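You operate a simulated robot arm through the tools that you are given. There is no shell and no other tool.

You run a simulated robot arm. Do the job below in one go: nothing can be reset, and whatever is moved stays where it is left.

Task
Set the controls near the top of the black table. At the end: the red screwdriver stands on top of the grey gland; the blue screwdriver is on the gold brass plate; the silver screw is turned to tight; the black screw is turned to tight; the copper screw is turned to tight; whatever was shut is shut again. Leave all else as you found it, and nothing knocked over.

Only the result counts: the job must be done as asked and must still hold three seconds after the hand-in. Knocking over, shifting, dropping, spilling or breaking anything else fails it.

Robot
A 7-joint arm with a two-finger parallel gripper, fixed in place. Base frame: the origin is at the foot of the arm, x ahead of it, y to its left, z up; the work surface is at about z = 0. Lengths are in cm, angles in degrees, forces in N, time in s.
With the tool pointing down near the work surface it reaches from about 22 to 58 cm from the base axis. Its first joint turns from -66.0 to 66.0 degrees. Payload 2.5 kg.
The TCP is the grasp point between the finger pads, 2.3 cm short of the fingertips. In the tool frame z runs along the fingers and y along their closing line. Largest opening 9.4 cm; finger width 3.8, thickness 1; the body of the gripper, 5.4 by 9.6 cm, starts 3.9 cm behind the TCP.
Orientation is that of the tool frame in the base frame, as a unit quaternion [w, x, y, z]. With the fingers straight down and closing along the base's y, the tool's x points along the base's -x, its y along +y and its z along -z.

Tools
- The arm moves only by the tool nudge_tool. Its argument "deltas" is a list of rows, each a list of 7 numbers: the shift along the tool's x, y, z in cm, then the turn, a rotation vector about the tool's x, y, z in degrees, then the gripper command, from -1 (fully open) to 1 (shut), values between in proportion. In form: [[x, y, z, ax, ay, az, gripper], ...]. A call has 1 to 20 rows; each row shifts and turns the commanded pose from where the row before left it, along the tool's axes as they then stand. Rows are played at 5 a second. More than 5 cm and 8.6 degrees between two rows, or a gripper value outside its range, and nothing of the call is played. Where a pose cannot be reached the arm comes as near as it can. A force on the tool above 40 N (or 10 N above the force at the start of the call, whichever is more), or a blocked arm, ends the call early, and 0.2 s more pass. The fingers move at their own pace (about 10.8 cm/s each) and stop on an object; they squeeze with about 25 N. The grip force told is the motor's: it shows also when the fingers shut on nothing. Time passes only in rows, and 0.2 s behind the last, so rows that do not move let the fingers close. The reply holds the time, the measured pose of the TCP, the force on the tool along the base axes, the opening and the grip force, in the units named above and with some noise, with the torque about the TCP (base axes, N m) and any sound that the robot's microphone picked up.
- Cameras (640 x 400 px; columns grow to the right, rows downward): "scene" is fixed at [10.96, -43.31, 53.92]; the picture's right is [0.78, -0.62, 0.00], its down [-0.41, -0.51, -0.76] and it looks along [0.47, 0.59, -0.66] (base axes); focal length 214 px, centre (320, 200). "wrist" rides on the gripper at [8.7, 1.6, -7.4] in the tool frame; the picture's right is [-0.18, 0.98, 0.00], its down [-0.58, -0.11, -0.81] and it looks along [-0.79, -0.15, 0.59] (tool axes); focal length 243 px, centre (320, 200). There is no depth. A picture from a camera that has moved, and an enlarged one, comes with that camera's place and axes in the base frame and with its lens. The place of the scene camera against the robot may be out by one fixed shift of up to 2.5 cm in any direction.
- grab_frame(camera): a new picture of that camera. The clock stands still meanwhile.
- close_up(camera, box): a new picture of the part [left, top, right, bottom] of that camera's present view, enlarged. The clock stands still meanwhile.
- finish_job(): hands the job in; it is judged then, once.

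Nothing tells you positions but the pictures and the camera data. Unless the task says otherwise, let go and move clear before handing in.

The tools are called after "Request:" by a JSON object that holds its "api" and its "payload". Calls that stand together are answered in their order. nudge_tool: Moves the arm, as the interface text tells. Its arguments: {"type":"object","properties":{"deltas":{"type":"array"}},"required":["deltas"]} The other tools are called the same way: grab_frame (camera) takes a picture; close_up (camera, box) takes an enlarged picture of a part of a camera's view; finish_job () hands the job in.

At the start:

```text
time_s: 0.0
tool_pos: [34.49, 23.07, 36.43]
orientation: [0.0, -0.001, 1.0, 0.002]
ft_force: [-0.5, 0.3, 0.4]
moment: [0.0, 0.01, -0.02]
opening: 9.42
grip_force: 0.0
```

scene: 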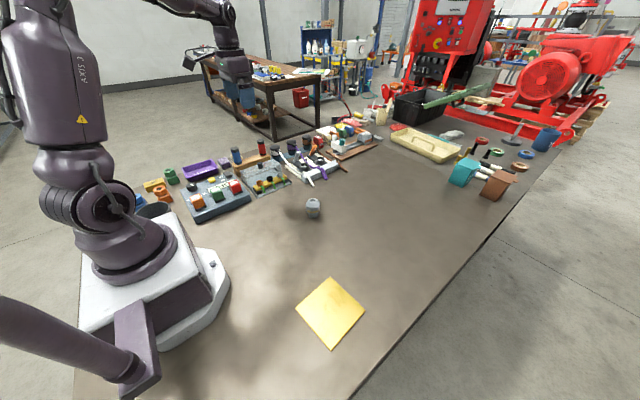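
wrist: 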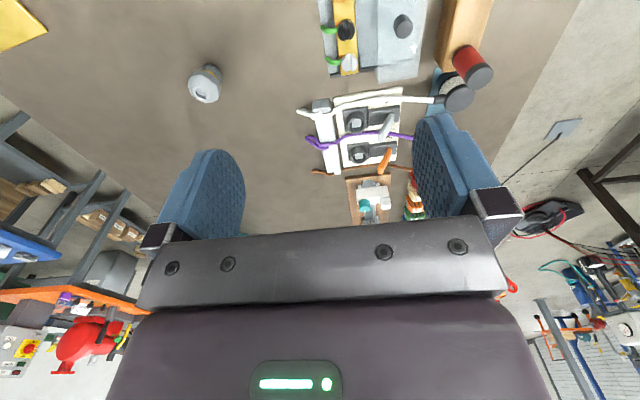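

I see a table with several control panels along its left side, a grey gland in the middle and a gold plate near the front. I'll take enlarged pictures before moving anything.

Request:
{"api": "close_up", "payload": {"camera": "scene", "box": [130, 120, 290, 220]}}

Request:
{"api": "close_up", "payload": {"camera": "scene", "box": [240, 110, 400, 210]}}

Request:
{"api": "close_up", "payload": {"camera": "scene", "box": [380, 90, 580, 215]}}

Request:
{"api": "close_up", "payload": {"camera": "wrist", "box": [280, 0, 520, 150]}}

Request:
{"api": "close_up", "payload": {"camera": "wrist", "box": [280, 80, 520, 230]}}

```text
4.00 times, centred on (210, 170) of scene
camera zoom: at [10.96, -43.31, 53.92], right [0.78, -0.62, 0.0], down [-0.41, -0.51, -0.76], along [0.47, 0.59, -0.66], focal length 858 px, centre (760, 320)
```

zoom: 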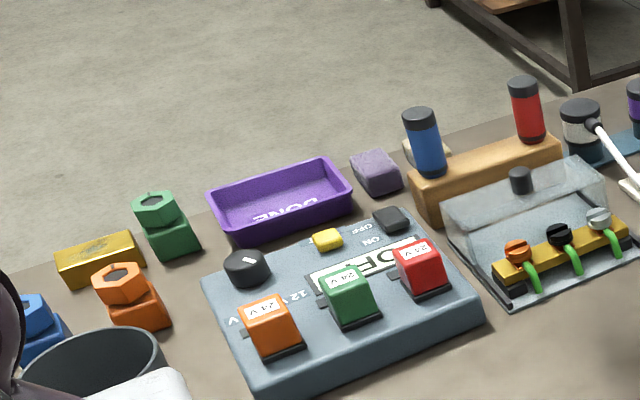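

```text
4.00 times, centred on (320, 160) of scene
camera zoom: at [10.96, -43.31, 53.92], right [0.78, -0.62, 0.0], down [-0.41, -0.51, -0.76], along [0.47, 0.59, -0.66], focal length 858 px, centre (320, 360)
```

zoom: 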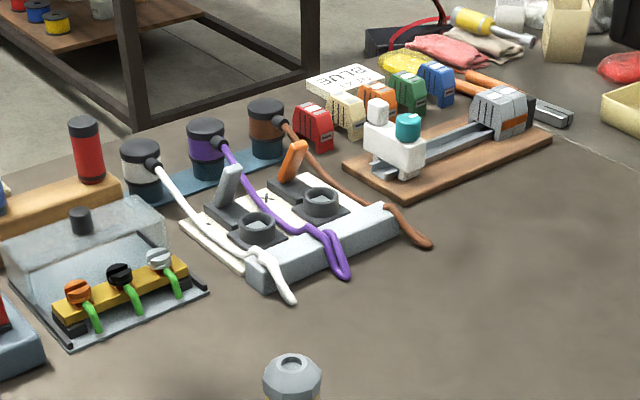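

```text
3.20 times, centred on (480, 152) of scene
camera zoom: at [10.96, -43.31, 53.92], right [0.78, -0.62, 0.0], down [-0.41, -0.51, -0.76], along [0.47, 0.59, -0.66], focal length 686 px, centre (-192, 352)
```

zoom: 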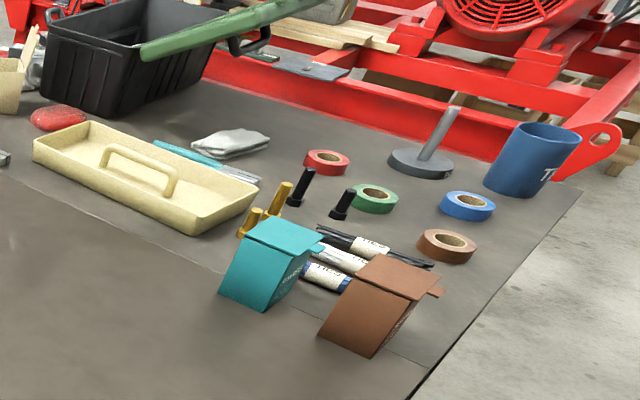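

```text
2.67 times, centred on (400, 75) of wrist
camera zoom: at [25.98, 24.69, 44.01], right [0.18, 0.98, 0.0], down [0.58, -0.11, 0.81], along [0.79, -0.15, -0.59], focal length 647 px, centre (107, 533)
```

zoom: 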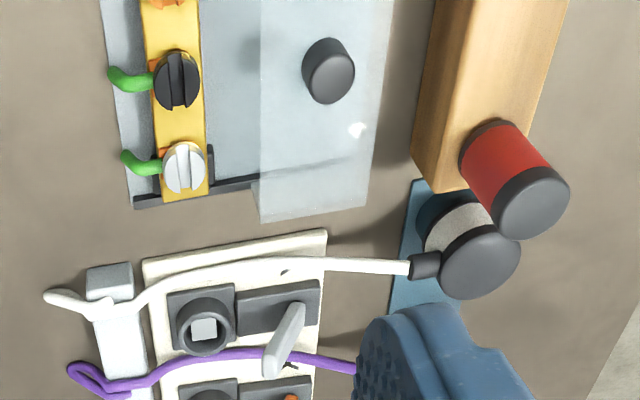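

```text
2.67 times, centred on (400, 155) of wrist
camera zoom: at [25.98, 24.69, 44.01], right [0.18, 0.98, 0.0], down [0.58, -0.11, 0.81], along [0.79, -0.15, -0.59], focal length 647 px, centre (107, 320)
```

zoom: 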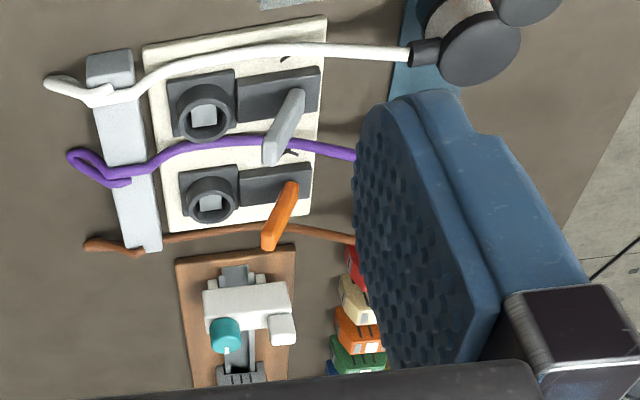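

The terminal block with the three screws and the translucent cover seems to lie around x 36–45, y 26, and the screwdrivers stand in a wooden block at about y 40. I'll move the arm back a little at height to get the whole terminal in the wrist view.

Request:
{"api": "nudge_tool", "payload": {"deltas": [[2.5, 0, 0, 0, 0, 0, -1], [2.5, 0, 0, 0, 0, 0, -1], [2.5, 0, 0, 0, 0, 0, -1], [2.5, 0, 0, 0, 0, 0, -1], [0, 0, 0, 0, 0, 0, -1]]}}

```text
time_s: 1.2
tool_pos: [24.47, 23.04, 36.5]
orientation: [0.0, 0.0, 1.0, 0.001]
ft_force: [-1.5, -0.3, -1.3]
moment: [-0.02, 0.03, 0.01]
opening: 9.38
grip_force: 0.0
```

The arm is now at about x 24.5, high above the table. I'll look at the terminal and the screwdriver block from here.

Request:
{"api": "grab_frame", "payload": {"camera": "wrist"}}

Request:
{"api": "close_up", "payload": {"camera": "wrist", "box": [300, 0, 500, 125]}}

Request:
{"api": "close_up", "payload": {"camera": "wrist", "box": [320, 90, 480, 190]}}

```text
taken
camera wrist: at [15.93, 24.62, 44.06], right [0.18, 0.98, 0.0], down [0.58, -0.11, 0.81], along [0.79, -0.15, -0.59], focal length 243 px, centre (320, 200)
```

wrist: 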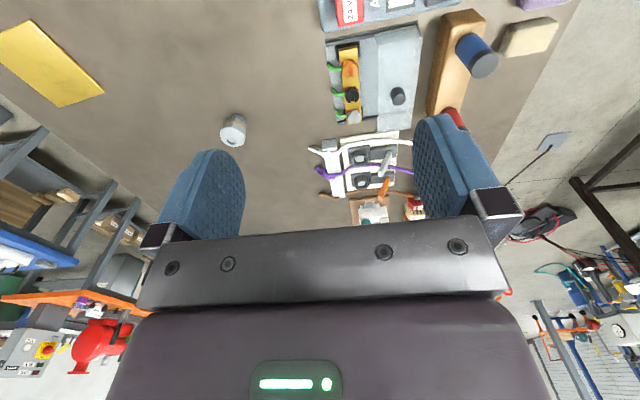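

```text
3.20 times, centred on (400, 62) of wrist
camera zoom: at [15.93, 24.62, 44.06], right [0.18, 0.98, 0.0], down [0.58, -0.11, 0.81], along [0.79, -0.15, -0.59], focal length 776 px, centre (64, 640)
```

zoom: 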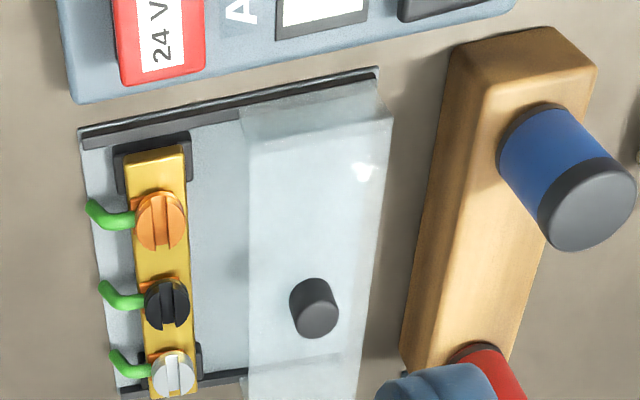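

```text
4.00 times, centred on (400, 140) of wrist
camera zoom: at [15.93, 24.62, 44.06], right [0.18, 0.98, 0.0], down [0.58, -0.11, 0.81], along [0.79, -0.15, -0.59], focal length 970 px, centre (0, 440)
```

zoom: 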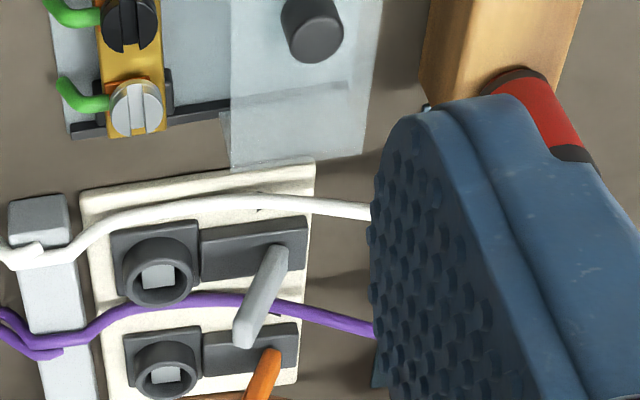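

The translucent cover sits on two rails and is slid back, away from the screws, so it seems to be open. I'll bring the camera closer, staying well above everything, to read the screw marks.

Request:
{"api": "nudge_tool", "payload": {"deltas": [[-2.5, 0.6, 2.5, 0, 0, 0, -1], [-2.5, 0.6, 2.5, 0, 0, 0, -1], [-2.5, 0.6, 2.5, 0, 0, 0, -1], [-2.5, 0.6, 2.5, 0, 0, 0, -1], [-1, 0.6, 2.5, 0, 0, 0, -1], [-1, 0.5, 2.5, 0, 0, 0, -1], [0, 0, 1.5, 0, 0, 0, -1], [0, 0, 0, 0, 0, 0, -1]]}}

Request:
{"api": "grab_frame", "payload": {"camera": "wrist"}}

Request:
{"api": "close_up", "payload": {"camera": "wrist", "box": [220, 0, 420, 125]}}

```text
time_s: 3.0
tool_pos: [36.59, 26.68, 19.93]
orientation: [0.0, -0.002, 1.0, 0.002]
ft_force: [0.5, 0.1, -0.5]
moment: [0.0, 0.03, -0.01]
opening: 9.38
grip_force: 0.1
```

```text
taken
camera wrist: at [27.97, 28.21, 27.58], right [0.18, 0.98, 0.0], down [0.58, -0.11, 0.81], along [0.79, -0.15, -0.59], focal length 243 px, centre (320, 200)
```

wrist: 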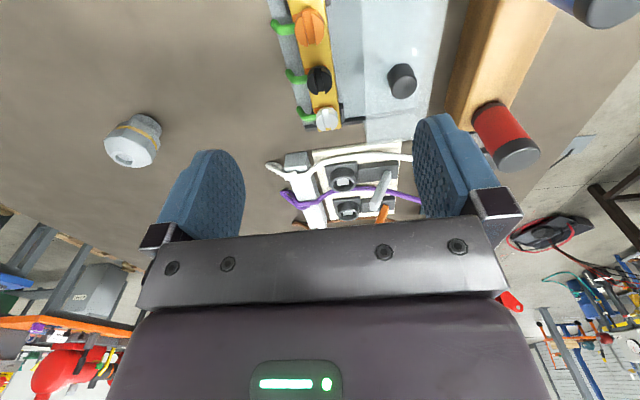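

```text
3.20 times, centred on (320, 62) of wrist
camera zoom: at [27.97, 28.21, 27.58], right [0.18, 0.98, 0.0], down [0.58, -0.11, 0.81], along [0.79, -0.15, -0.59], focal length 776 px, centre (320, 640)
```

zoom: 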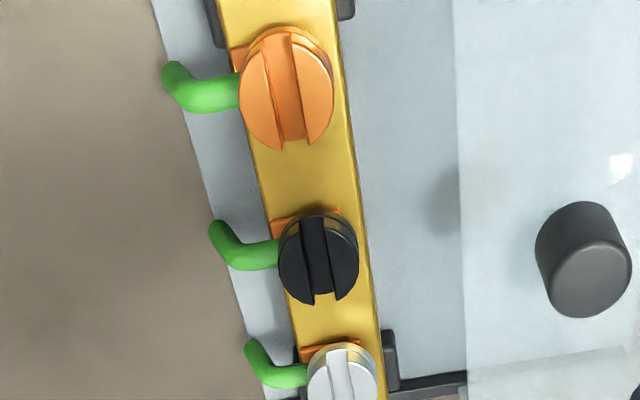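

The three screw heads seem to be about 2.3 cm wide, at roughly x 35, 39.6 and 43.6, y 26, with tops near z 4.8. I'll look tighter for marks from both cameras.

Request:
{"api": "close_up", "payload": {"camera": "scene", "box": [240, 155, 304, 195]}}

Request:
{"api": "close_up", "payload": {"camera": "wrist", "box": [265, 0, 361, 60]}}

Request:
{"api": "close_up", "payload": {"camera": "wrist", "box": [270, 55, 366, 115]}}

Request:
{"api": "close_up", "payload": {"camera": "wrist", "box": [270, 90, 366, 150]}}

Request:
{"api": "close_up", "payload": {"camera": "scene", "box": [220, 130, 300, 180]}}

Request:
{"api": "close_up", "payload": {"camera": "scene", "box": [280, 190, 344, 230]}}

```text
10.00 times, centred on (272, 175) of scene
camera zoom: at [10.96, -43.31, 53.92], right [0.78, -0.62, 0.0], down [-0.41, -0.51, -0.76], along [0.47, 0.59, -0.66], focal length 2145 px, centre (800, 450)
```

zoom: 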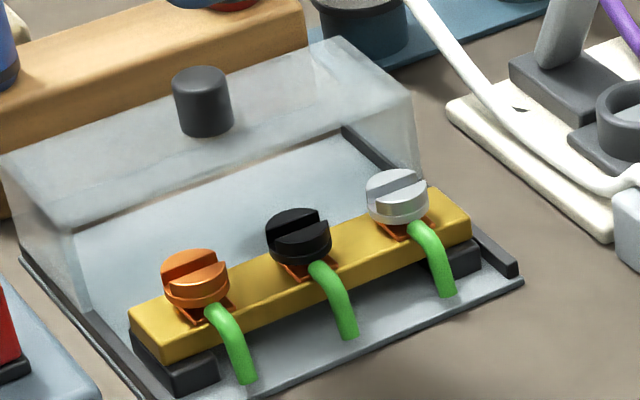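

```text
6.67 times, centred on (313, 30) of wrist
camera zoom: at [27.97, 28.21, 27.58], right [0.18, 0.98, 0.0], down [0.58, -0.11, 0.81], along [0.79, -0.15, -0.59], focal length 1618 px, centre (367, 1333)
```

zoom: 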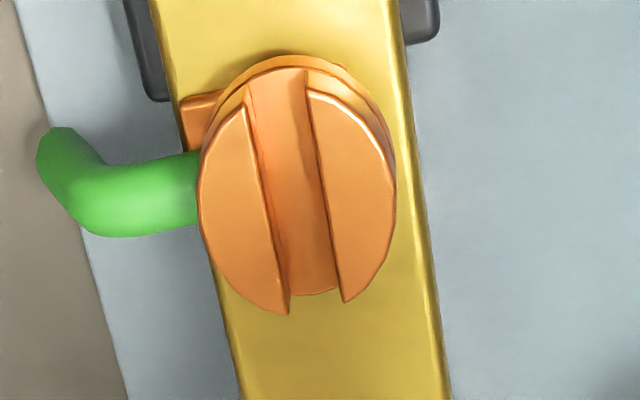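

```text
6.67 times, centred on (318, 85) of wrist
camera zoom: at [27.97, 28.21, 27.58], right [0.18, 0.98, 0.0], down [0.58, -0.11, 0.81], along [0.79, -0.15, -0.59], focal length 1618 px, centre (333, 967)
```

zoom: 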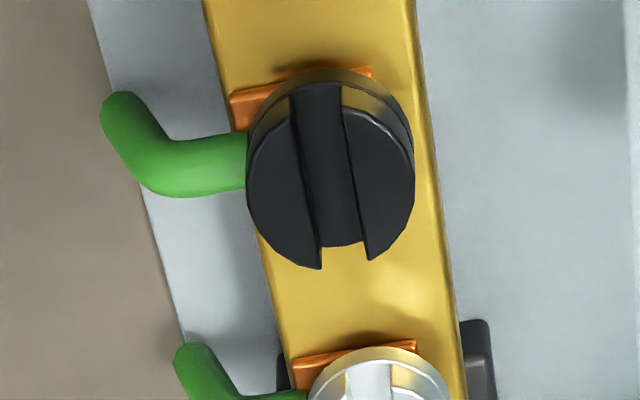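

```text
6.67 times, centred on (318, 120) of wrist
camera zoom: at [27.97, 28.21, 27.58], right [0.18, 0.98, 0.0], down [0.58, -0.11, 0.81], along [0.79, -0.15, -0.59], focal length 1618 px, centre (333, 733)
```

zoom: 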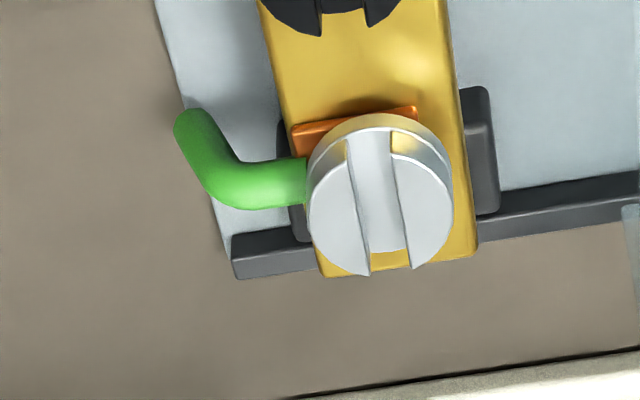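

```text
8.00 times, centred on (260, 155) of scene
camera zoom: at [10.96, -43.31, 53.92], right [0.78, -0.62, 0.0], down [-0.41, -0.51, -0.76], along [0.47, 0.59, -0.66], focal length 1716 px, centre (800, 560)
```

zoom: 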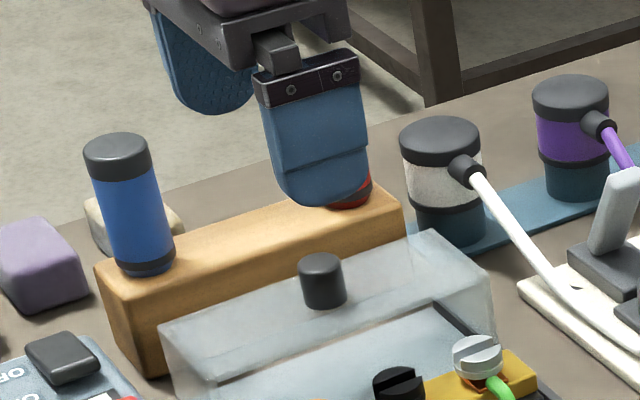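

```text
10.00 times, centred on (312, 210) of scene
camera zoom: at [10.96, -43.31, 53.92], right [0.78, -0.62, 0.0], down [-0.41, -0.51, -0.76], along [0.47, 0.59, -0.66], focal length 2145 px, centre (400, 100)
```

zoom: 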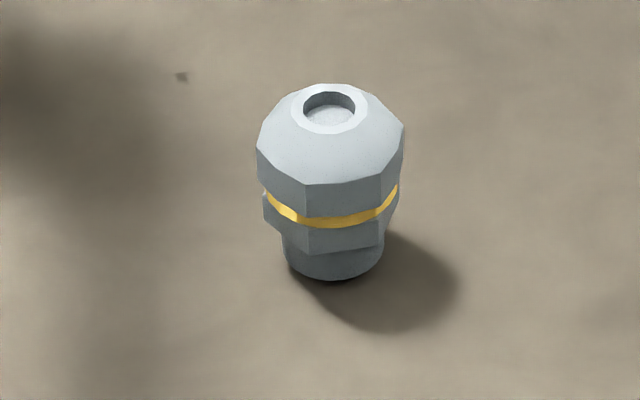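

The screws' slots all run along x, with green wires leaving towards -y. The red screwdriver is near (46, 43) and the blue one near (34.5, 43). I'll take a lower view from behind the terminal to check the height of the wires against the heads.

Request:
{"api": "nudge_tool", "payload": {"deltas": [[2.5, -0.6, 0, 0, 0, 0, -1], [2.5, -0.6, 0, 0, 0, 0, -1], [2, -0.6, 1.5, 0, 0, 0, -1], [0, 0, 2, 0, 0, 0, -1], [0, 0, 2, 0, 0, 0, -1], [0, 0, 1.5, 0, 0, 0, -1], [0, 0, 0, 0, 0, 0, -1]]}}

Request:
{"api": "grab_frame", "payload": {"camera": "wrist"}}

Request:
{"api": "close_up", "payload": {"camera": "wrist", "box": [250, 90, 410, 190]}}

```text
time_s: 4.6
tool_pos: [29.48, 24.93, 12.93]
orientation: [0.001, -0.001, 1.0, 0.001]
ft_force: [-0.4, -0.2, -0.5]
moment: [-0.02, 0.0, 0.01]
opening: 9.42
grip_force: 0.0
```

```text
taken
camera wrist: at [20.98, 26.52, 20.47], right [0.18, 0.98, 0.0], down [0.58, -0.11, 0.81], along [0.79, -0.15, -0.59], focal length 243 px, centre (320, 200)
```

wrist: 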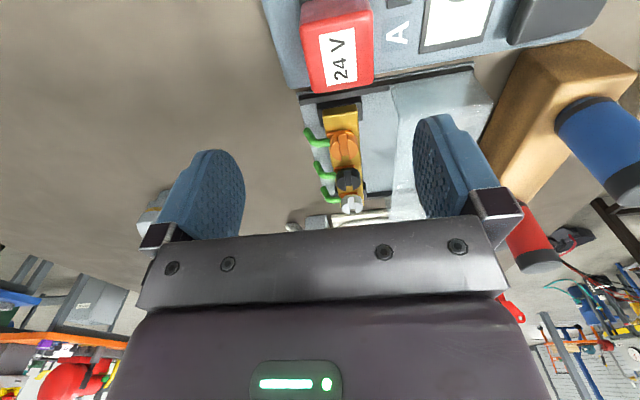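

```text
4.00 times, centred on (330, 140) of wrist
camera zoom: at [20.98, 26.52, 20.47], right [0.18, 0.98, 0.0], down [0.58, -0.11, 0.81], along [0.79, -0.15, -0.59], focal length 970 px, centre (280, 440)
```

zoom: 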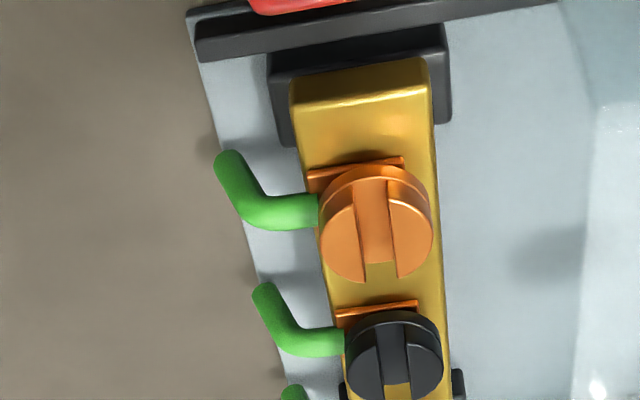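

The wires leave the heads near the rim, and I need to know exactly how high. I'll zoom further on one screw from both sides.

Request:
{"api": "close_up", "payload": {"camera": "wrist", "box": [300, 110, 380, 160]}}

Request:
{"api": "close_up", "payload": {"camera": "wrist", "box": [300, 160, 380, 210]}}

Request:
{"api": "close_up", "payload": {"camera": "scene", "box": [252, 170, 284, 190]}}

Request:
{"api": "close_up", "payload": {"camera": "scene", "box": [264, 166, 296, 186]}}

```text
8.00 times, centred on (340, 135) of wrist
camera zoom: at [20.98, 26.52, 20.47], right [0.18, 0.98, 0.0], down [0.58, -0.11, 0.81], along [0.79, -0.15, -0.59], focal length 1941 px, centre (160, 720)
```

zoom: 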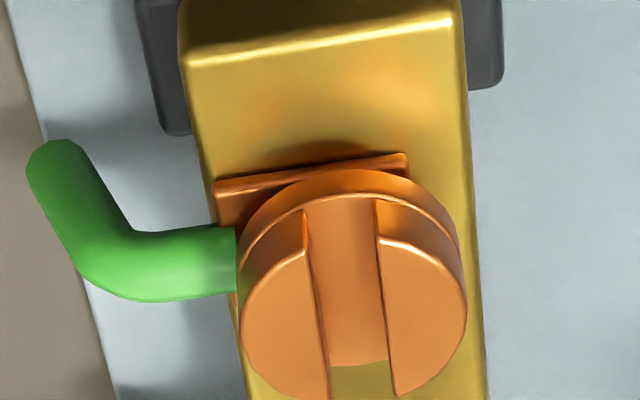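

```text
8.00 times, centred on (340, 185) of wrist
camera zoom: at [20.98, 26.52, 20.47], right [0.18, 0.98, 0.0], down [0.58, -0.11, 0.81], along [0.79, -0.15, -0.59], focal length 1941 px, centre (160, 320)
```

zoom: 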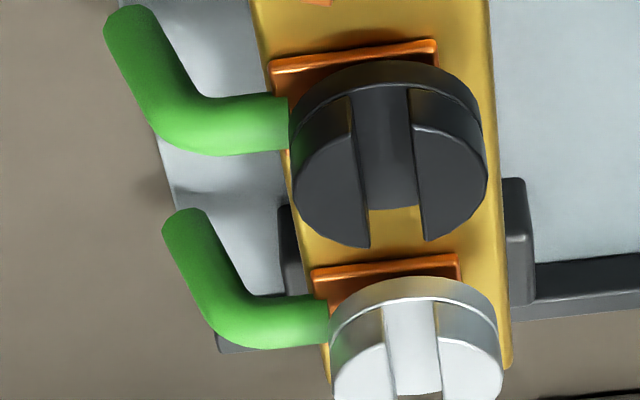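

```text
16.00 times, centred on (268, 180) of scene
camera zoom: at [10.96, -43.31, 53.92], right [0.78, -0.62, 0.0], down [-0.41, -0.51, -0.76], along [0.47, 0.59, -0.66], focal length 3432 px, centre (1152, 520)
```

zoom: 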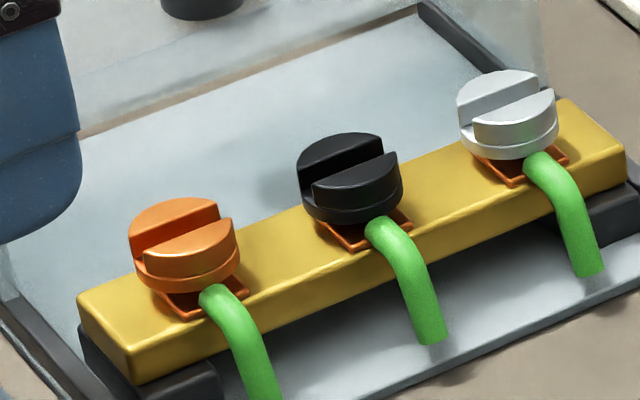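

```text
16.00 times, centred on (280, 176) of scene
camera zoom: at [10.96, -43.31, 53.92], right [0.78, -0.62, 0.0], down [-0.41, -0.51, -0.76], along [0.47, 0.59, -0.66], focal length 3432 px, centre (960, 584)
```

zoom: 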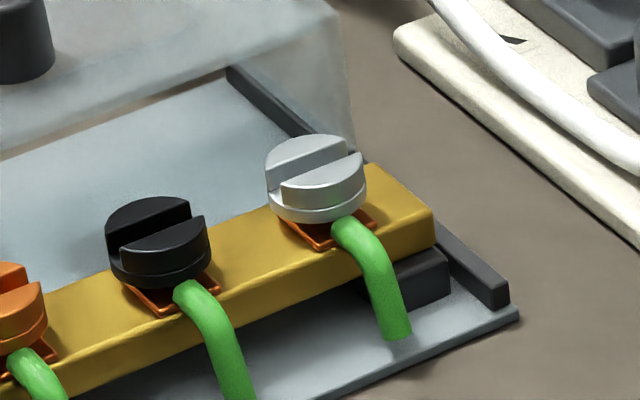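

The heads look about 1.1 cm tall, with tops near z 4.5. The wire tops seem to be about 0.8 cm below that, so I can grip the upper 0.6 cm of each head. I'll move above the copper screw at about (35.4, 25.9) with a narrower opening and check from the scene camera.

Request:
{"api": "nudge_tool", "payload": {"deltas": [[-2, 0.4, 0, 0, 0, 0, 0.06], [-2, 0.3, 0, 0, 0, 0, 0.06], [-1.96, 0.3, 0, 0, 0, 0, 0.06], [0, 0, 1.9, 0, 0, 0, 0.06], [0, 0, 0, 0, 0, 0, 0.06]]}}

Request:
{"api": "grab_frame", "payload": {"camera": "wrist"}}

Request:
{"api": "close_up", "payload": {"camera": "scene", "box": [220, 130, 300, 180]}}

```text
time_s: 5.8
tool_pos: [35.44, 25.94, 11.2]
orientation: [-0.001, 0.001, 1.0, 0.002]
ft_force: [-0.3, 0.1, 0.1]
moment: [0.04, -0.06, -0.02]
opening: 4.43
grip_force: 0.0
```

```text
taken
camera wrist: at [26.91, 27.48, 18.7], right [0.18, 0.98, 0.0], down [0.58, -0.11, 0.81], along [0.79, -0.15, -0.59], focal length 243 px, centre (320, 200)
```

wrist: 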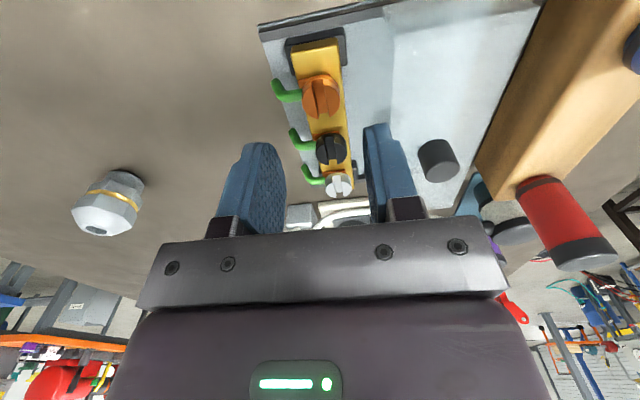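

```text
8.00 times, centred on (260, 155) of scene
camera zoom: at [10.96, -43.31, 53.92], right [0.78, -0.62, 0.0], down [-0.41, -0.51, -0.76], along [0.47, 0.59, -0.66], focal length 1716 px, centre (800, 560)
```

zoom: 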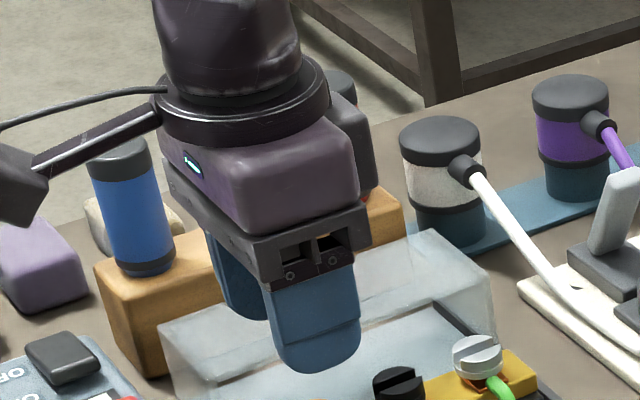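

The gripper is centred above the copper screw with the fingers well clear. I'll refine the screw positions from this nearer view.

Request:
{"api": "close_up", "payload": {"camera": "wrist", "box": [270, 60, 366, 120]}}

Request:
{"api": "close_up", "payload": {"camera": "wrist", "box": [280, 120, 376, 180]}}

Request:
{"api": "close_up", "payload": {"camera": "scene", "box": [240, 155, 288, 185]}}

```text
6.67 times, centred on (318, 90) of wrist
camera zoom: at [26.91, 27.48, 18.7], right [0.18, 0.98, 0.0], down [0.58, -0.11, 0.81], along [0.79, -0.15, -0.59], focal length 1618 px, centre (333, 933)
```

zoom: 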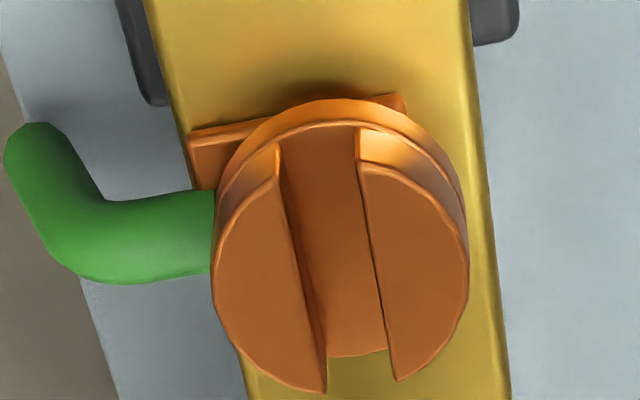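

```text
6.67 times, centred on (328, 150) of wrist
camera zoom: at [26.91, 27.48, 18.7], right [0.18, 0.98, 0.0], down [0.58, -0.11, 0.81], along [0.79, -0.15, -0.59], focal length 1618 px, centre (267, 533)
```

zoom: 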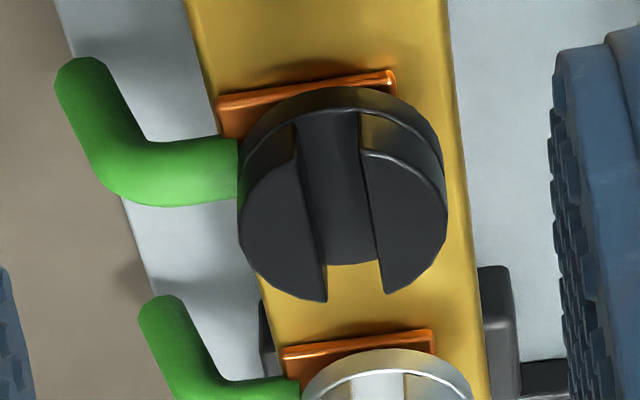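

```text
13.33 times, centred on (264, 170) of scene
camera zoom: at [10.96, -43.31, 53.92], right [0.78, -0.62, 0.0], down [-0.41, -0.51, -0.76], along [0.47, 0.59, -0.66], focal length 2860 px, centre (1067, 600)
```

zoom: 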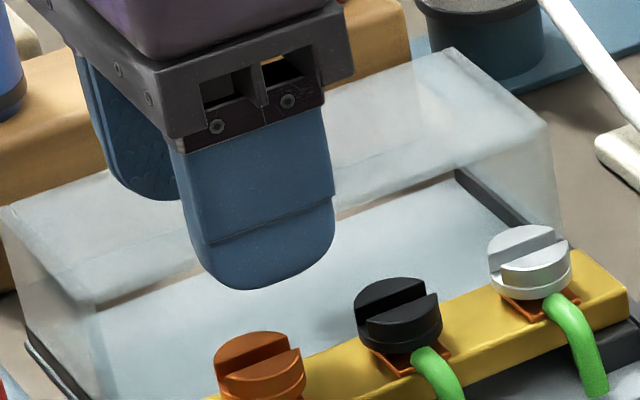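

I put the copper screw at about (35.5, 25.9), with its top at z ≈ 4.5 ± 0.2. I'll lower the open fingers until the tips are just above the head top and check by eye.

Request:
{"api": "nudge_tool", "payload": {"deltas": [[0, 0, 1.2, 0, 0, 0, 0.06], [0, 0, 1.2, 0, 0, 0, 0.06], [0, 0, 1.2, 0, 0, 0, 0.06], [0, 0, 0, 0, 0, 0, 0.06]]}}

Request:
{"api": "close_up", "payload": {"camera": "scene", "box": [240, 165, 288, 195]}}

Request:
{"api": "grab_frame", "payload": {"camera": "wrist"}}

```text
time_s: 6.8
tool_pos: [35.52, 25.89, 7.46]
orientation: [0.001, 0.0, 1.0, 0.001]
ft_force: [0.5, -0.2, 0.6]
moment: [-0.02, 0.0, 0.02]
opening: 4.41
grip_force: 0.0
```

```text
13.33 times, centred on (264, 180) of scene
camera zoom: at [10.96, -43.31, 53.92], right [0.78, -0.62, 0.0], down [-0.41, -0.51, -0.76], along [0.47, 0.59, -0.66], focal length 2860 px, centre (1067, 467)
```

zoom: 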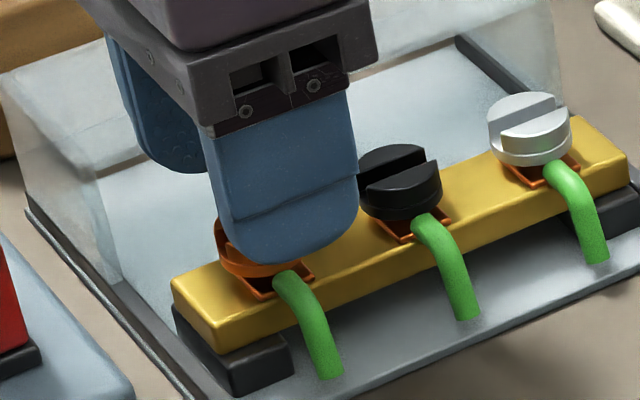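

```text
taken
camera wrist: at [26.96, 27.48, 15.02], right [0.18, 0.98, 0.0], down [0.58, -0.11, 0.81], along [0.79, -0.15, -0.59], focal length 243 px, centre (320, 200)
```

wrist: 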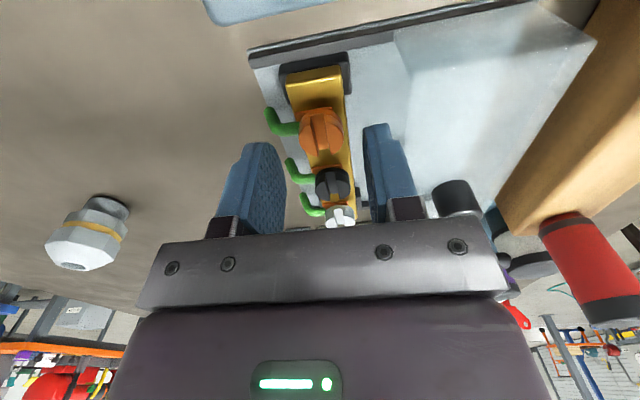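

The tips are just above the copper head and centred on it. I'll descend another 0.8 cm and look before closing.

Request:
{"api": "nudge_tool", "payload": {"deltas": [[0, 0, 0.4, 0, 0, 0, 0.06], [0, 0, 0.4, 0, 0, 0, 0.06], [0, 0, 0, 0, 0, 0, 0.06]]}}

Request:
{"api": "close_up", "payload": {"camera": "scene", "box": [240, 165, 288, 195]}}

Request:
{"api": "close_up", "payload": {"camera": "wrist", "box": [230, 80, 430, 205]}}

```text
time_s: 7.6
tool_pos: [35.57, 25.88, 6.81]
orientation: [0.0, -0.001, 1.0, 0.001]
ft_force: [0.5, 0.8, -0.3]
moment: [0.02, 0.02, 0.01]
opening: 4.4
grip_force: 0.1
```

```text
13.33 times, centred on (264, 180) of scene
camera zoom: at [10.96, -43.31, 53.92], right [0.78, -0.62, 0.0], down [-0.41, -0.51, -0.76], along [0.47, 0.59, -0.66], focal length 2860 px, centre (1067, 467)
```

zoom: 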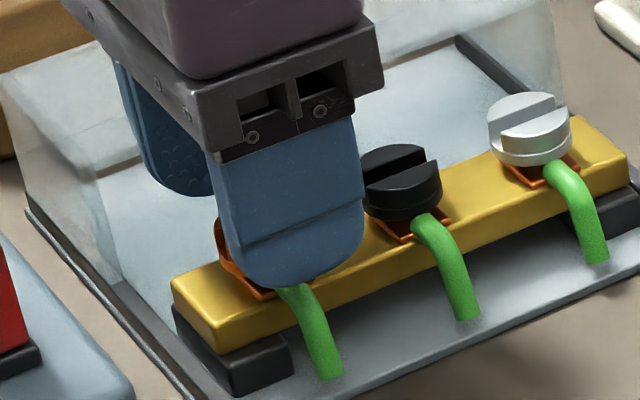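

```text
3.20 times, centred on (330, 142) of wrist
camera zoom: at [26.98, 27.44, 14.22], right [0.18, 0.98, 0.0], down [0.58, -0.11, 0.81], along [0.79, -0.15, -0.59], focal length 776 px, centre (288, 384)
```

zoom: 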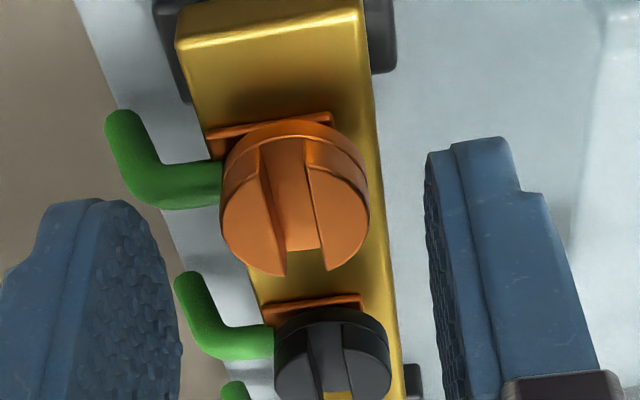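

The tips are level with the head top and the forces are near zero. I'll go down 0.5 cm more and close gently on the copper head.

Request:
{"api": "nudge_tool", "payload": {"deltas": [[0, 0, 0.3, 0, 0, 0, 0.06], [0, 0, 0.25, 0, 0, 0, 0.06], [0, 0, 0, 0, 0, 0, 0.06]]}}

Request:
{"api": "close_up", "payload": {"camera": "scene", "box": [240, 165, 288, 195]}}

```text
time_s: 8.4
tool_pos: [35.71, 25.9, 6.12]
orientation: [0.0, 0.0, 1.0, 0.001]
ft_force: [0.3, -0.4, -0.2]
moment: [0.01, 0.0, 0.01]
opening: 4.4
grip_force: 0.0
```

```text
13.33 times, centred on (264, 180) of scene
camera zoom: at [10.96, -43.31, 53.92], right [0.78, -0.62, 0.0], down [-0.41, -0.51, -0.76], along [0.47, 0.59, -0.66], focal length 2860 px, centre (1067, 467)
```

zoom: 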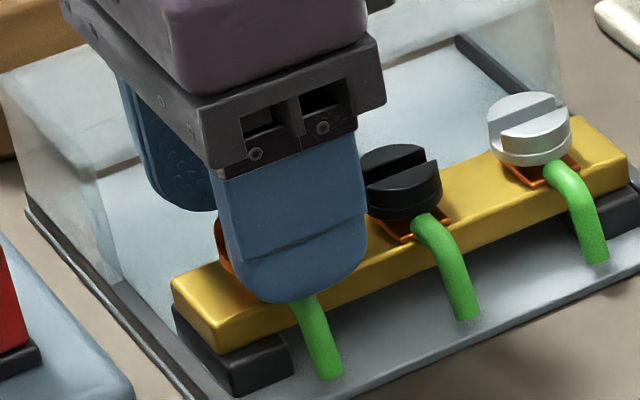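

No contact so far, and the tips sit around the upper head. Now I close on it.

Request:
{"api": "nudge_tool", "payload": {"deltas": [[0, 0, 0, 0, 0, 0, 0.5], [0, 0, 0, 0, 0, 0, 1], [0, 0, 0, 0, 0, 0, 1], [0, 0, 0, 0, 0, 0, 1]]}}

Request:
{"api": "close_up", "payload": {"camera": "scene", "box": [240, 165, 288, 195]}}

Request:
{"api": "close_up", "payload": {"camera": "wrist", "box": [230, 80, 430, 205]}}

```text
time_s: 9.4
tool_pos: [35.49, 25.94, 6.13]
orientation: [0.001, 0.0, 1.0, 0.002]
ft_force: [4.7, 10.7, -6.9]
moment: [0.16, 0.04, -0.02]
opening: 2.48
grip_force: 44.7
```

```text
13.33 times, centred on (264, 180) of scene
camera zoom: at [10.96, -43.31, 53.92], right [0.78, -0.62, 0.0], down [-0.41, -0.51, -0.76], along [0.47, 0.59, -0.66], focal length 2860 px, centre (1067, 467)
```

zoom: 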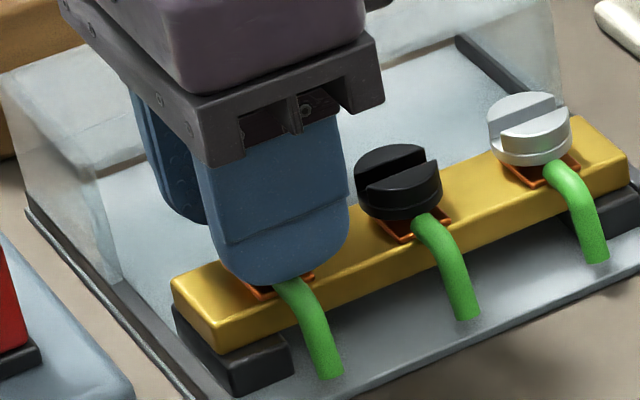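

```text
3.20 times, centred on (330, 142) of wrist
camera zoom: at [26.96, 27.54, 13.67], right [0.18, 0.98, 0.0], down [0.58, -0.11, 0.81], along [0.79, -0.14, -0.59], focal length 776 px, centre (288, 384)
```

zoom: 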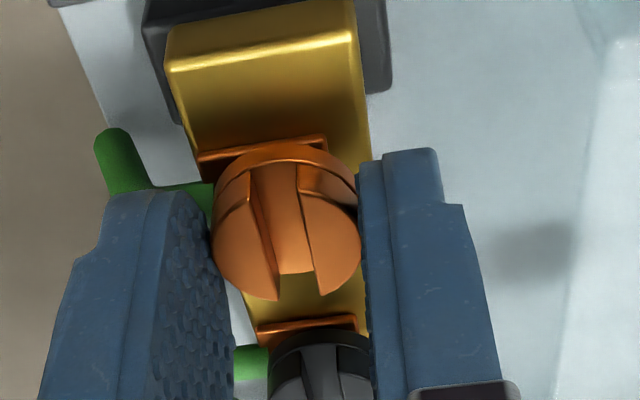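

The copper head is gripped with an opening of 2.48 cm. I'll turn it clockwise (seen from above) about 24° in small steps and watch the torque and any sound.

Request:
{"api": "nudge_tool", "payload": {"deltas": [[0, 0.05, 0, 0, 0, 4, 1], [0, 0, 0, 0, 0, 4, 1], [0, 0, 0, 0, 0, 4, 1], [0, 0, 0, 0, 0, 4, 1], [0, 0, 0, 0, 0, 4, 1], [0, 0, 0, 0, 0, 4, 1]]}}

Request:
{"api": "close_up", "payload": {"camera": "scene", "box": [240, 165, 288, 195]}}

Request:
{"api": "close_up", "payload": {"camera": "wrist", "box": [230, 80, 430, 205]}}

```text
time_s: 10.8
tool_pos: [35.5, 26.04, 6.15]
orientation: [-0.001, 0.209, 0.978, 0.002]
ft_force: [0.2, 5.6, 2.0]
moment: [0.07, -0.07, -0.01]
opening: 2.51
grip_force: 44.9
```

```text
13.33 times, centred on (264, 180) of scene
camera zoom: at [10.96, -43.31, 53.92], right [0.78, -0.62, 0.0], down [-0.41, -0.51, -0.76], along [0.47, 0.59, -0.66], focal length 2860 px, centre (1067, 467)
```

zoom: 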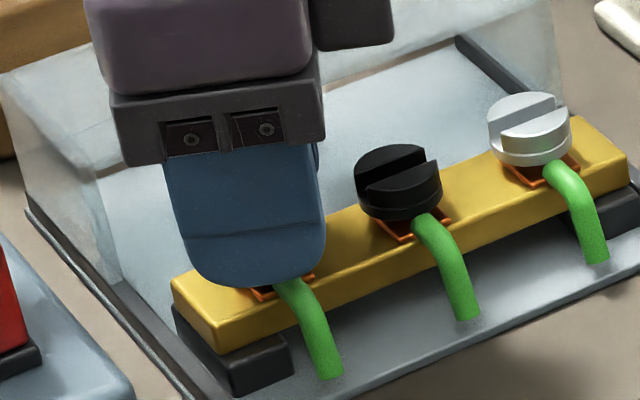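

```text
3.20 times, centred on (330, 142) of wrist
camera zoom: at [28.38, 30.94, 13.69], right [0.57, 0.82, 0.0], down [0.49, -0.34, 0.81], along [0.66, -0.46, -0.59], focal length 776 px, centre (288, 384)
```

zoom: 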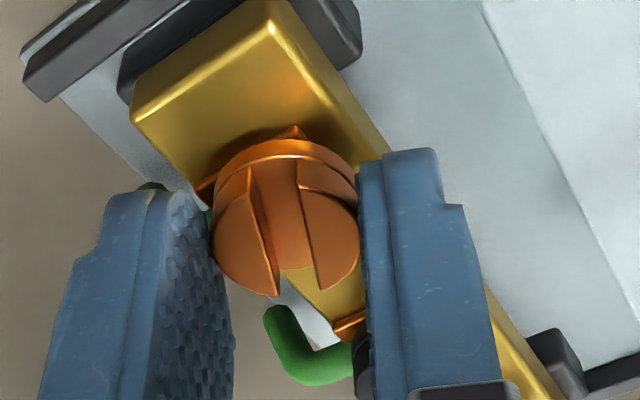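

The screw turns with the hand, and there is little torque so far. I'll turn another 24° and watch the clearance to the black screw.

Request:
{"api": "nudge_tool", "payload": {"deltas": [[0, 0, 0, 0, 0, 4, 1], [0, 0, 0, 0, 0, 4, 1], [0, 0, 0, 0, 0, 4, 1], [0, 0, 0, 0, 0, 4, 1]]}}

Request:
{"api": "close_up", "payload": {"camera": "scene", "box": [240, 165, 288, 195]}}

Request:
{"api": "close_up", "payload": {"camera": "wrist", "box": [230, 80, 430, 205]}}

```text
time_s: 11.8
tool_pos: [35.58, 25.91, 6.15]
orientation: [-0.001, 0.342, 0.94, 0.001]
ft_force: [-1.3, 6.4, 0.5]
moment: [-0.57, -0.63, 0.02]
opening: 2.47
grip_force: 44.8
```

```text
13.33 times, centred on (264, 180) of scene
camera zoom: at [10.96, -43.31, 53.92], right [0.78, -0.62, 0.0], down [-0.41, -0.51, -0.76], along [0.47, 0.59, -0.66], focal length 2860 px, centre (1067, 467)
```

zoom: 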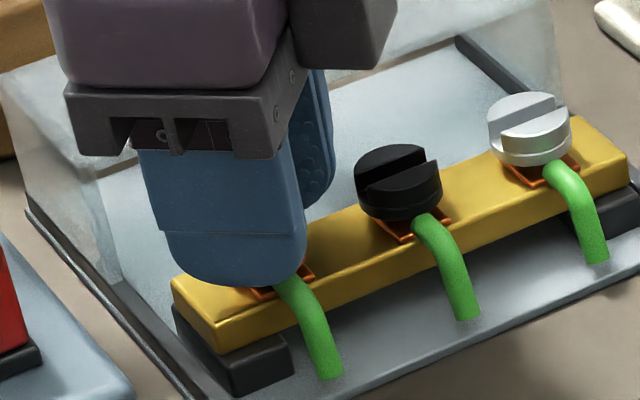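

```text
3.20 times, centred on (330, 142) of wrist
camera zoom: at [30.02, 32.72, 13.69], right [0.77, 0.63, 0.0], down [0.37, -0.46, 0.81], along [0.51, -0.62, -0.59], focal length 776 px, centre (288, 384)
```

zoom: 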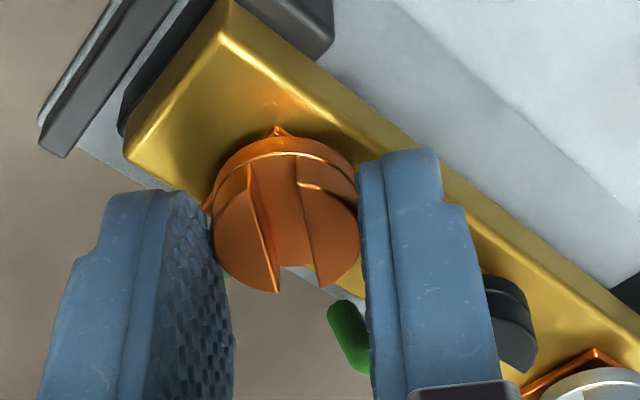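

The screw has now turned about 40°. The sideways moment reading jumped, so I'll hold still one row to see whether it is real.

Request:
{"api": "nudge_tool", "payload": {"deltas": [[0, 0, 0, 0, 0, 0, 1], [0, 0, 0, 0, 0, 0, 1]]}}

Request:
{"api": "grab_frame", "payload": {"camera": "scene"}}

Request:
{"api": "grab_frame", "payload": {"camera": "wrist"}}

```text
time_s: 12.4
tool_pos: [35.59, 25.85, 6.09]
orientation: [0.0, 0.342, 0.94, 0.002]
ft_force: [0.6, 6.1, -0.6]
moment: [-0.09, -0.22, 0.01]
opening: 2.47
grip_force: 44.6
```

```text
taken
```

scene: 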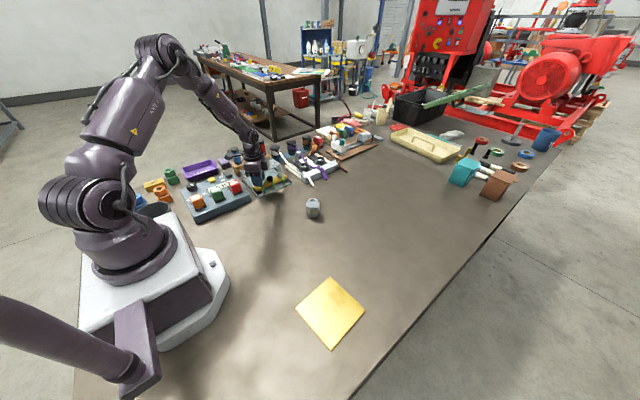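

```text
taken
camera wrist: at [30.02, 32.71, 13.69], right [0.77, 0.63, 0.0], down [0.38, -0.46, 0.81], along [0.51, -0.62, -0.59], focal length 243 px, centre (320, 200)
```

wrist: 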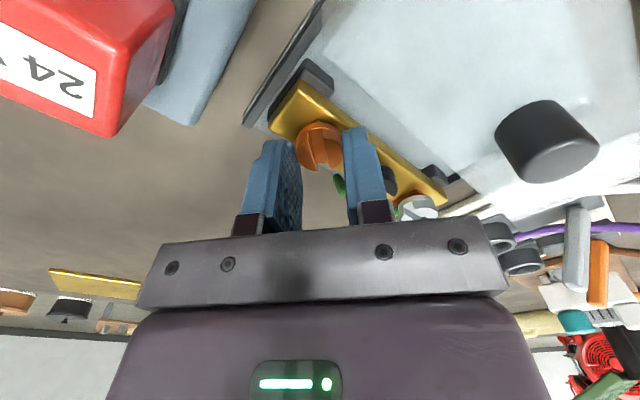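

The moment has settled, so it was only a transient. I'll keep turning clockwise in small steps.

Request:
{"api": "nudge_tool", "payload": {"deltas": [[0, 0, 0, 0, 0, 3, 1], [0, 0, 0, 0, 0, 3, 1], [0, 0, 0, 0, 0, 3, 1], [0, 0, 0, 0, 0, 3, 1], [0, 0, 0, 0, 0, 0, 1]]}}

Request:
{"api": "close_up", "payload": {"camera": "scene", "box": [240, 165, 288, 195]}}

Request:
{"api": "close_up", "payload": {"camera": "wrist", "box": [230, 80, 430, 205]}}

```text
time_s: 13.6
tool_pos: [35.57, 25.85, 6.17]
orientation: [-0.001, 0.439, 0.899, 0.001]
ft_force: [1.3, 3.6, -1.1]
moment: [0.12, 0.08, -0.02]
opening: 2.48
grip_force: 44.7
```

```text
13.33 times, centred on (264, 180) of scene
camera zoom: at [10.96, -43.31, 53.92], right [0.78, -0.62, 0.0], down [-0.41, -0.51, -0.76], along [0.47, 0.59, -0.66], focal length 2860 px, centre (1067, 467)
```

zoom: 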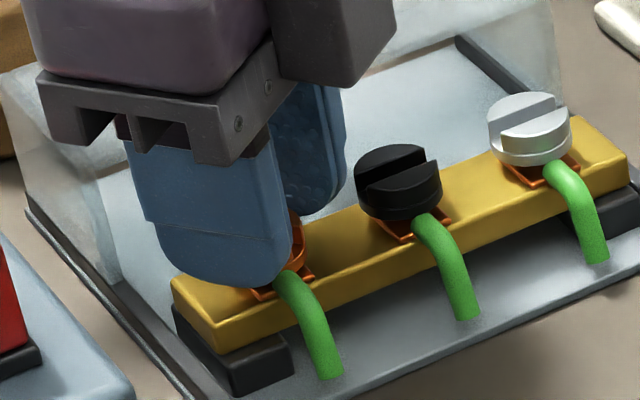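

```text
3.20 times, centred on (330, 142) of wrist
camera zoom: at [31.55, 33.73, 13.69], right [0.89, 0.46, 0.0], down [0.27, -0.53, 0.81], along [0.37, -0.71, -0.59], focal length 776 px, centre (288, 384)
```

zoom: 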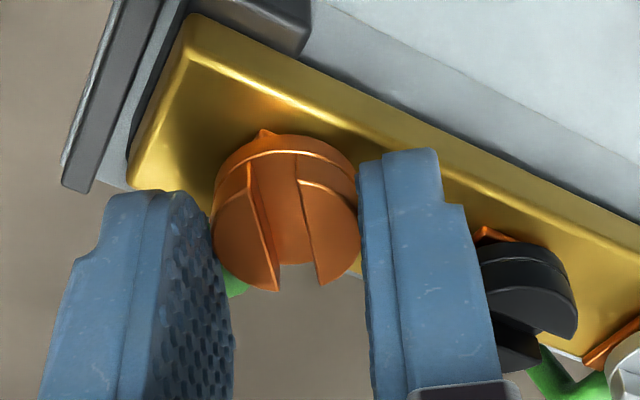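

At 52° the fingers still clear the black screw and the torque is low. I'll continue in further small steps.

Request:
{"api": "nudge_tool", "payload": {"deltas": [[0, 0, 0, 0, 0, 3, 1], [0, 0, 0, 0, 0, 3, 1], [0, 0, 0, 0, 0, 3, 1], [0, 0, 0, 0, 0, 3, 1], [0, 0, 0, 0, 0, 3, 1], [0, 0, 0, 0, 0, 3, 1], [0, 0, 0, 0, 0, 0, 1]]}}

Request:
{"api": "close_up", "payload": {"camera": "wrist", "box": [230, 80, 430, 205]}}

```text
time_s: 15.2
tool_pos: [35.57, 25.87, 6.21]
orientation: [-0.001, 0.574, 0.819, 0.001]
ft_force: [-3.2, 0.7, 2.8]
moment: [-0.71, -0.38, -0.04]
opening: 2.47
grip_force: 44.5
```

```text
3.20 times, centred on (330, 142) of wrist
camera zoom: at [34.16, 34.58, 13.7], right [0.99, 0.16, 0.0], down [0.1, -0.59, 0.8], along [0.13, -0.79, -0.59], focal length 776 px, centre (288, 384)
```

zoom: 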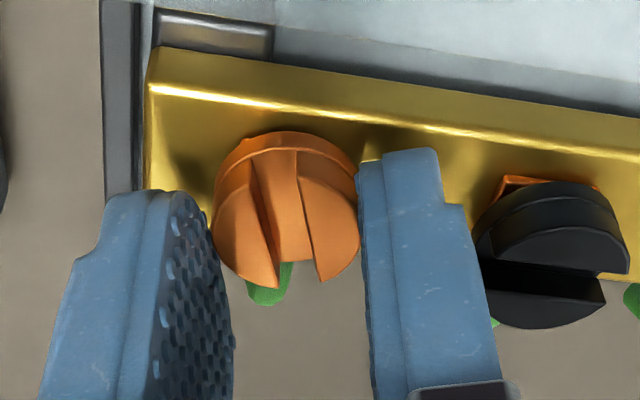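

Now 70° turned and the screw still follows freely. I'll continue towards 90°.

Request:
{"api": "nudge_tool", "payload": {"deltas": [[0, 0, 0, 0, 0, 3, 1], [0, 0, 0, 0, 0, 3, 1], [0, 0, 0, 0, 0, 3, 1], [0, 0, 0, 0, 0, 3, 1], [0, 0, 0, 0, 0, 3, 1], [0, 0, 0, 0, 0, 3, 1], [0, 0, 0, 0, 0, 0, 1]]}}

Request:
{"api": "close_up", "payload": {"camera": "wrist", "box": [230, 80, 430, 205]}}

```text
time_s: 16.8
tool_pos: [35.52, 25.98, 6.14]
orientation: [-0.002, 0.695, 0.719, 0.0]
ft_force: [-8.8, -8.4, 7.1]
moment: [1.02, 0.32, 0.0]
opening: 2.51
grip_force: 45.2
```

```text
3.20 times, centred on (330, 142) of wrist
camera zoom: at [36.91, 34.6, 13.69], right [0.99, -0.15, 0.0], down [-0.09, -0.59, 0.81], along [-0.12, -0.8, -0.59], focal length 776 px, centre (288, 384)
```

zoom: 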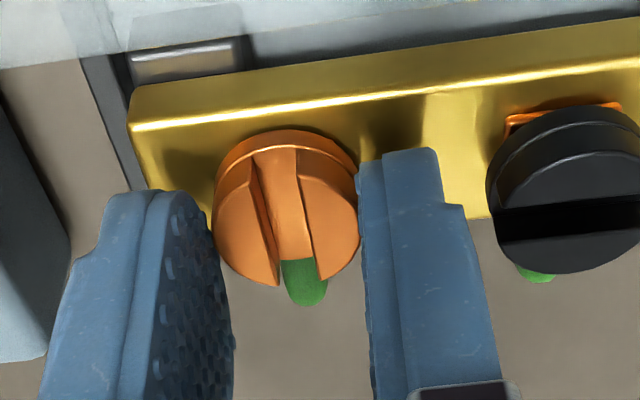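

About 88° turned with no clear stop yet. I'll hold still to settle and look from both cameras.

Request:
{"api": "nudge_tool", "payload": {"deltas": [[0, 0, 0, 0, 0, 0, 1], [0, 0, 0, 0, 0, 0, 1]]}}

Request:
{"api": "close_up", "payload": {"camera": "scene", "box": [240, 155, 304, 195]}}

Request:
{"api": "grab_frame", "payload": {"camera": "wrist"}}

```text
time_s: 17.4
tool_pos: [35.49, 26.0, 5.97]
orientation: [-0.002, 0.694, 0.72, 0.0]
ft_force: [-10.1, -7.0, 7.6]
moment: [0.33, 0.26, 0.0]
opening: 2.49
grip_force: 45.5
```

```text
10.00 times, centred on (272, 175) of scene
camera zoom: at [10.96, -43.31, 53.92], right [0.78, -0.62, 0.0], down [-0.41, -0.51, -0.76], along [0.47, 0.59, -0.66], focal length 2145 px, centre (800, 450)
```

zoom: 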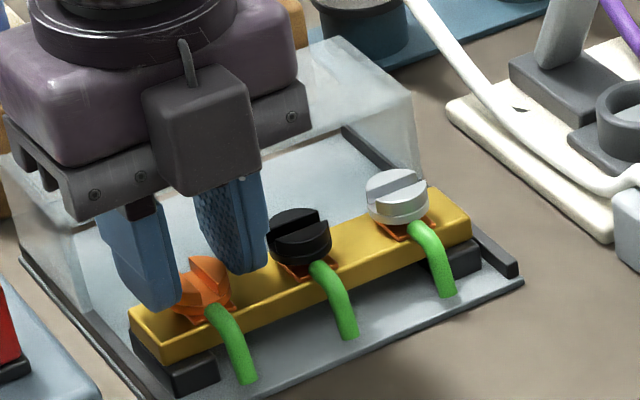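

```text
taken
camera wrist: at [36.89, 34.61, 13.69], right [0.99, -0.15, 0.0], down [-0.09, -0.59, 0.81], along [-0.12, -0.8, -0.59], focal length 243 px, centre (320, 200)
```

wrist: 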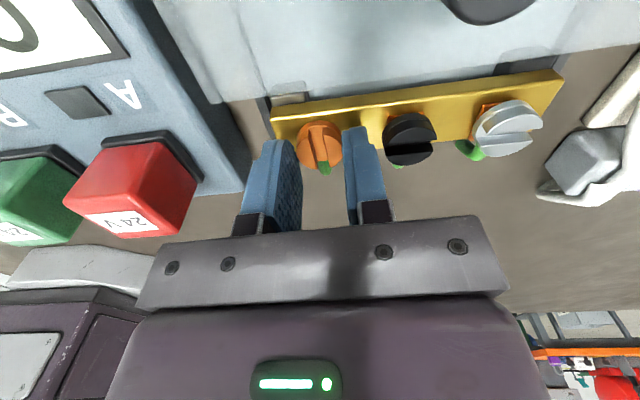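

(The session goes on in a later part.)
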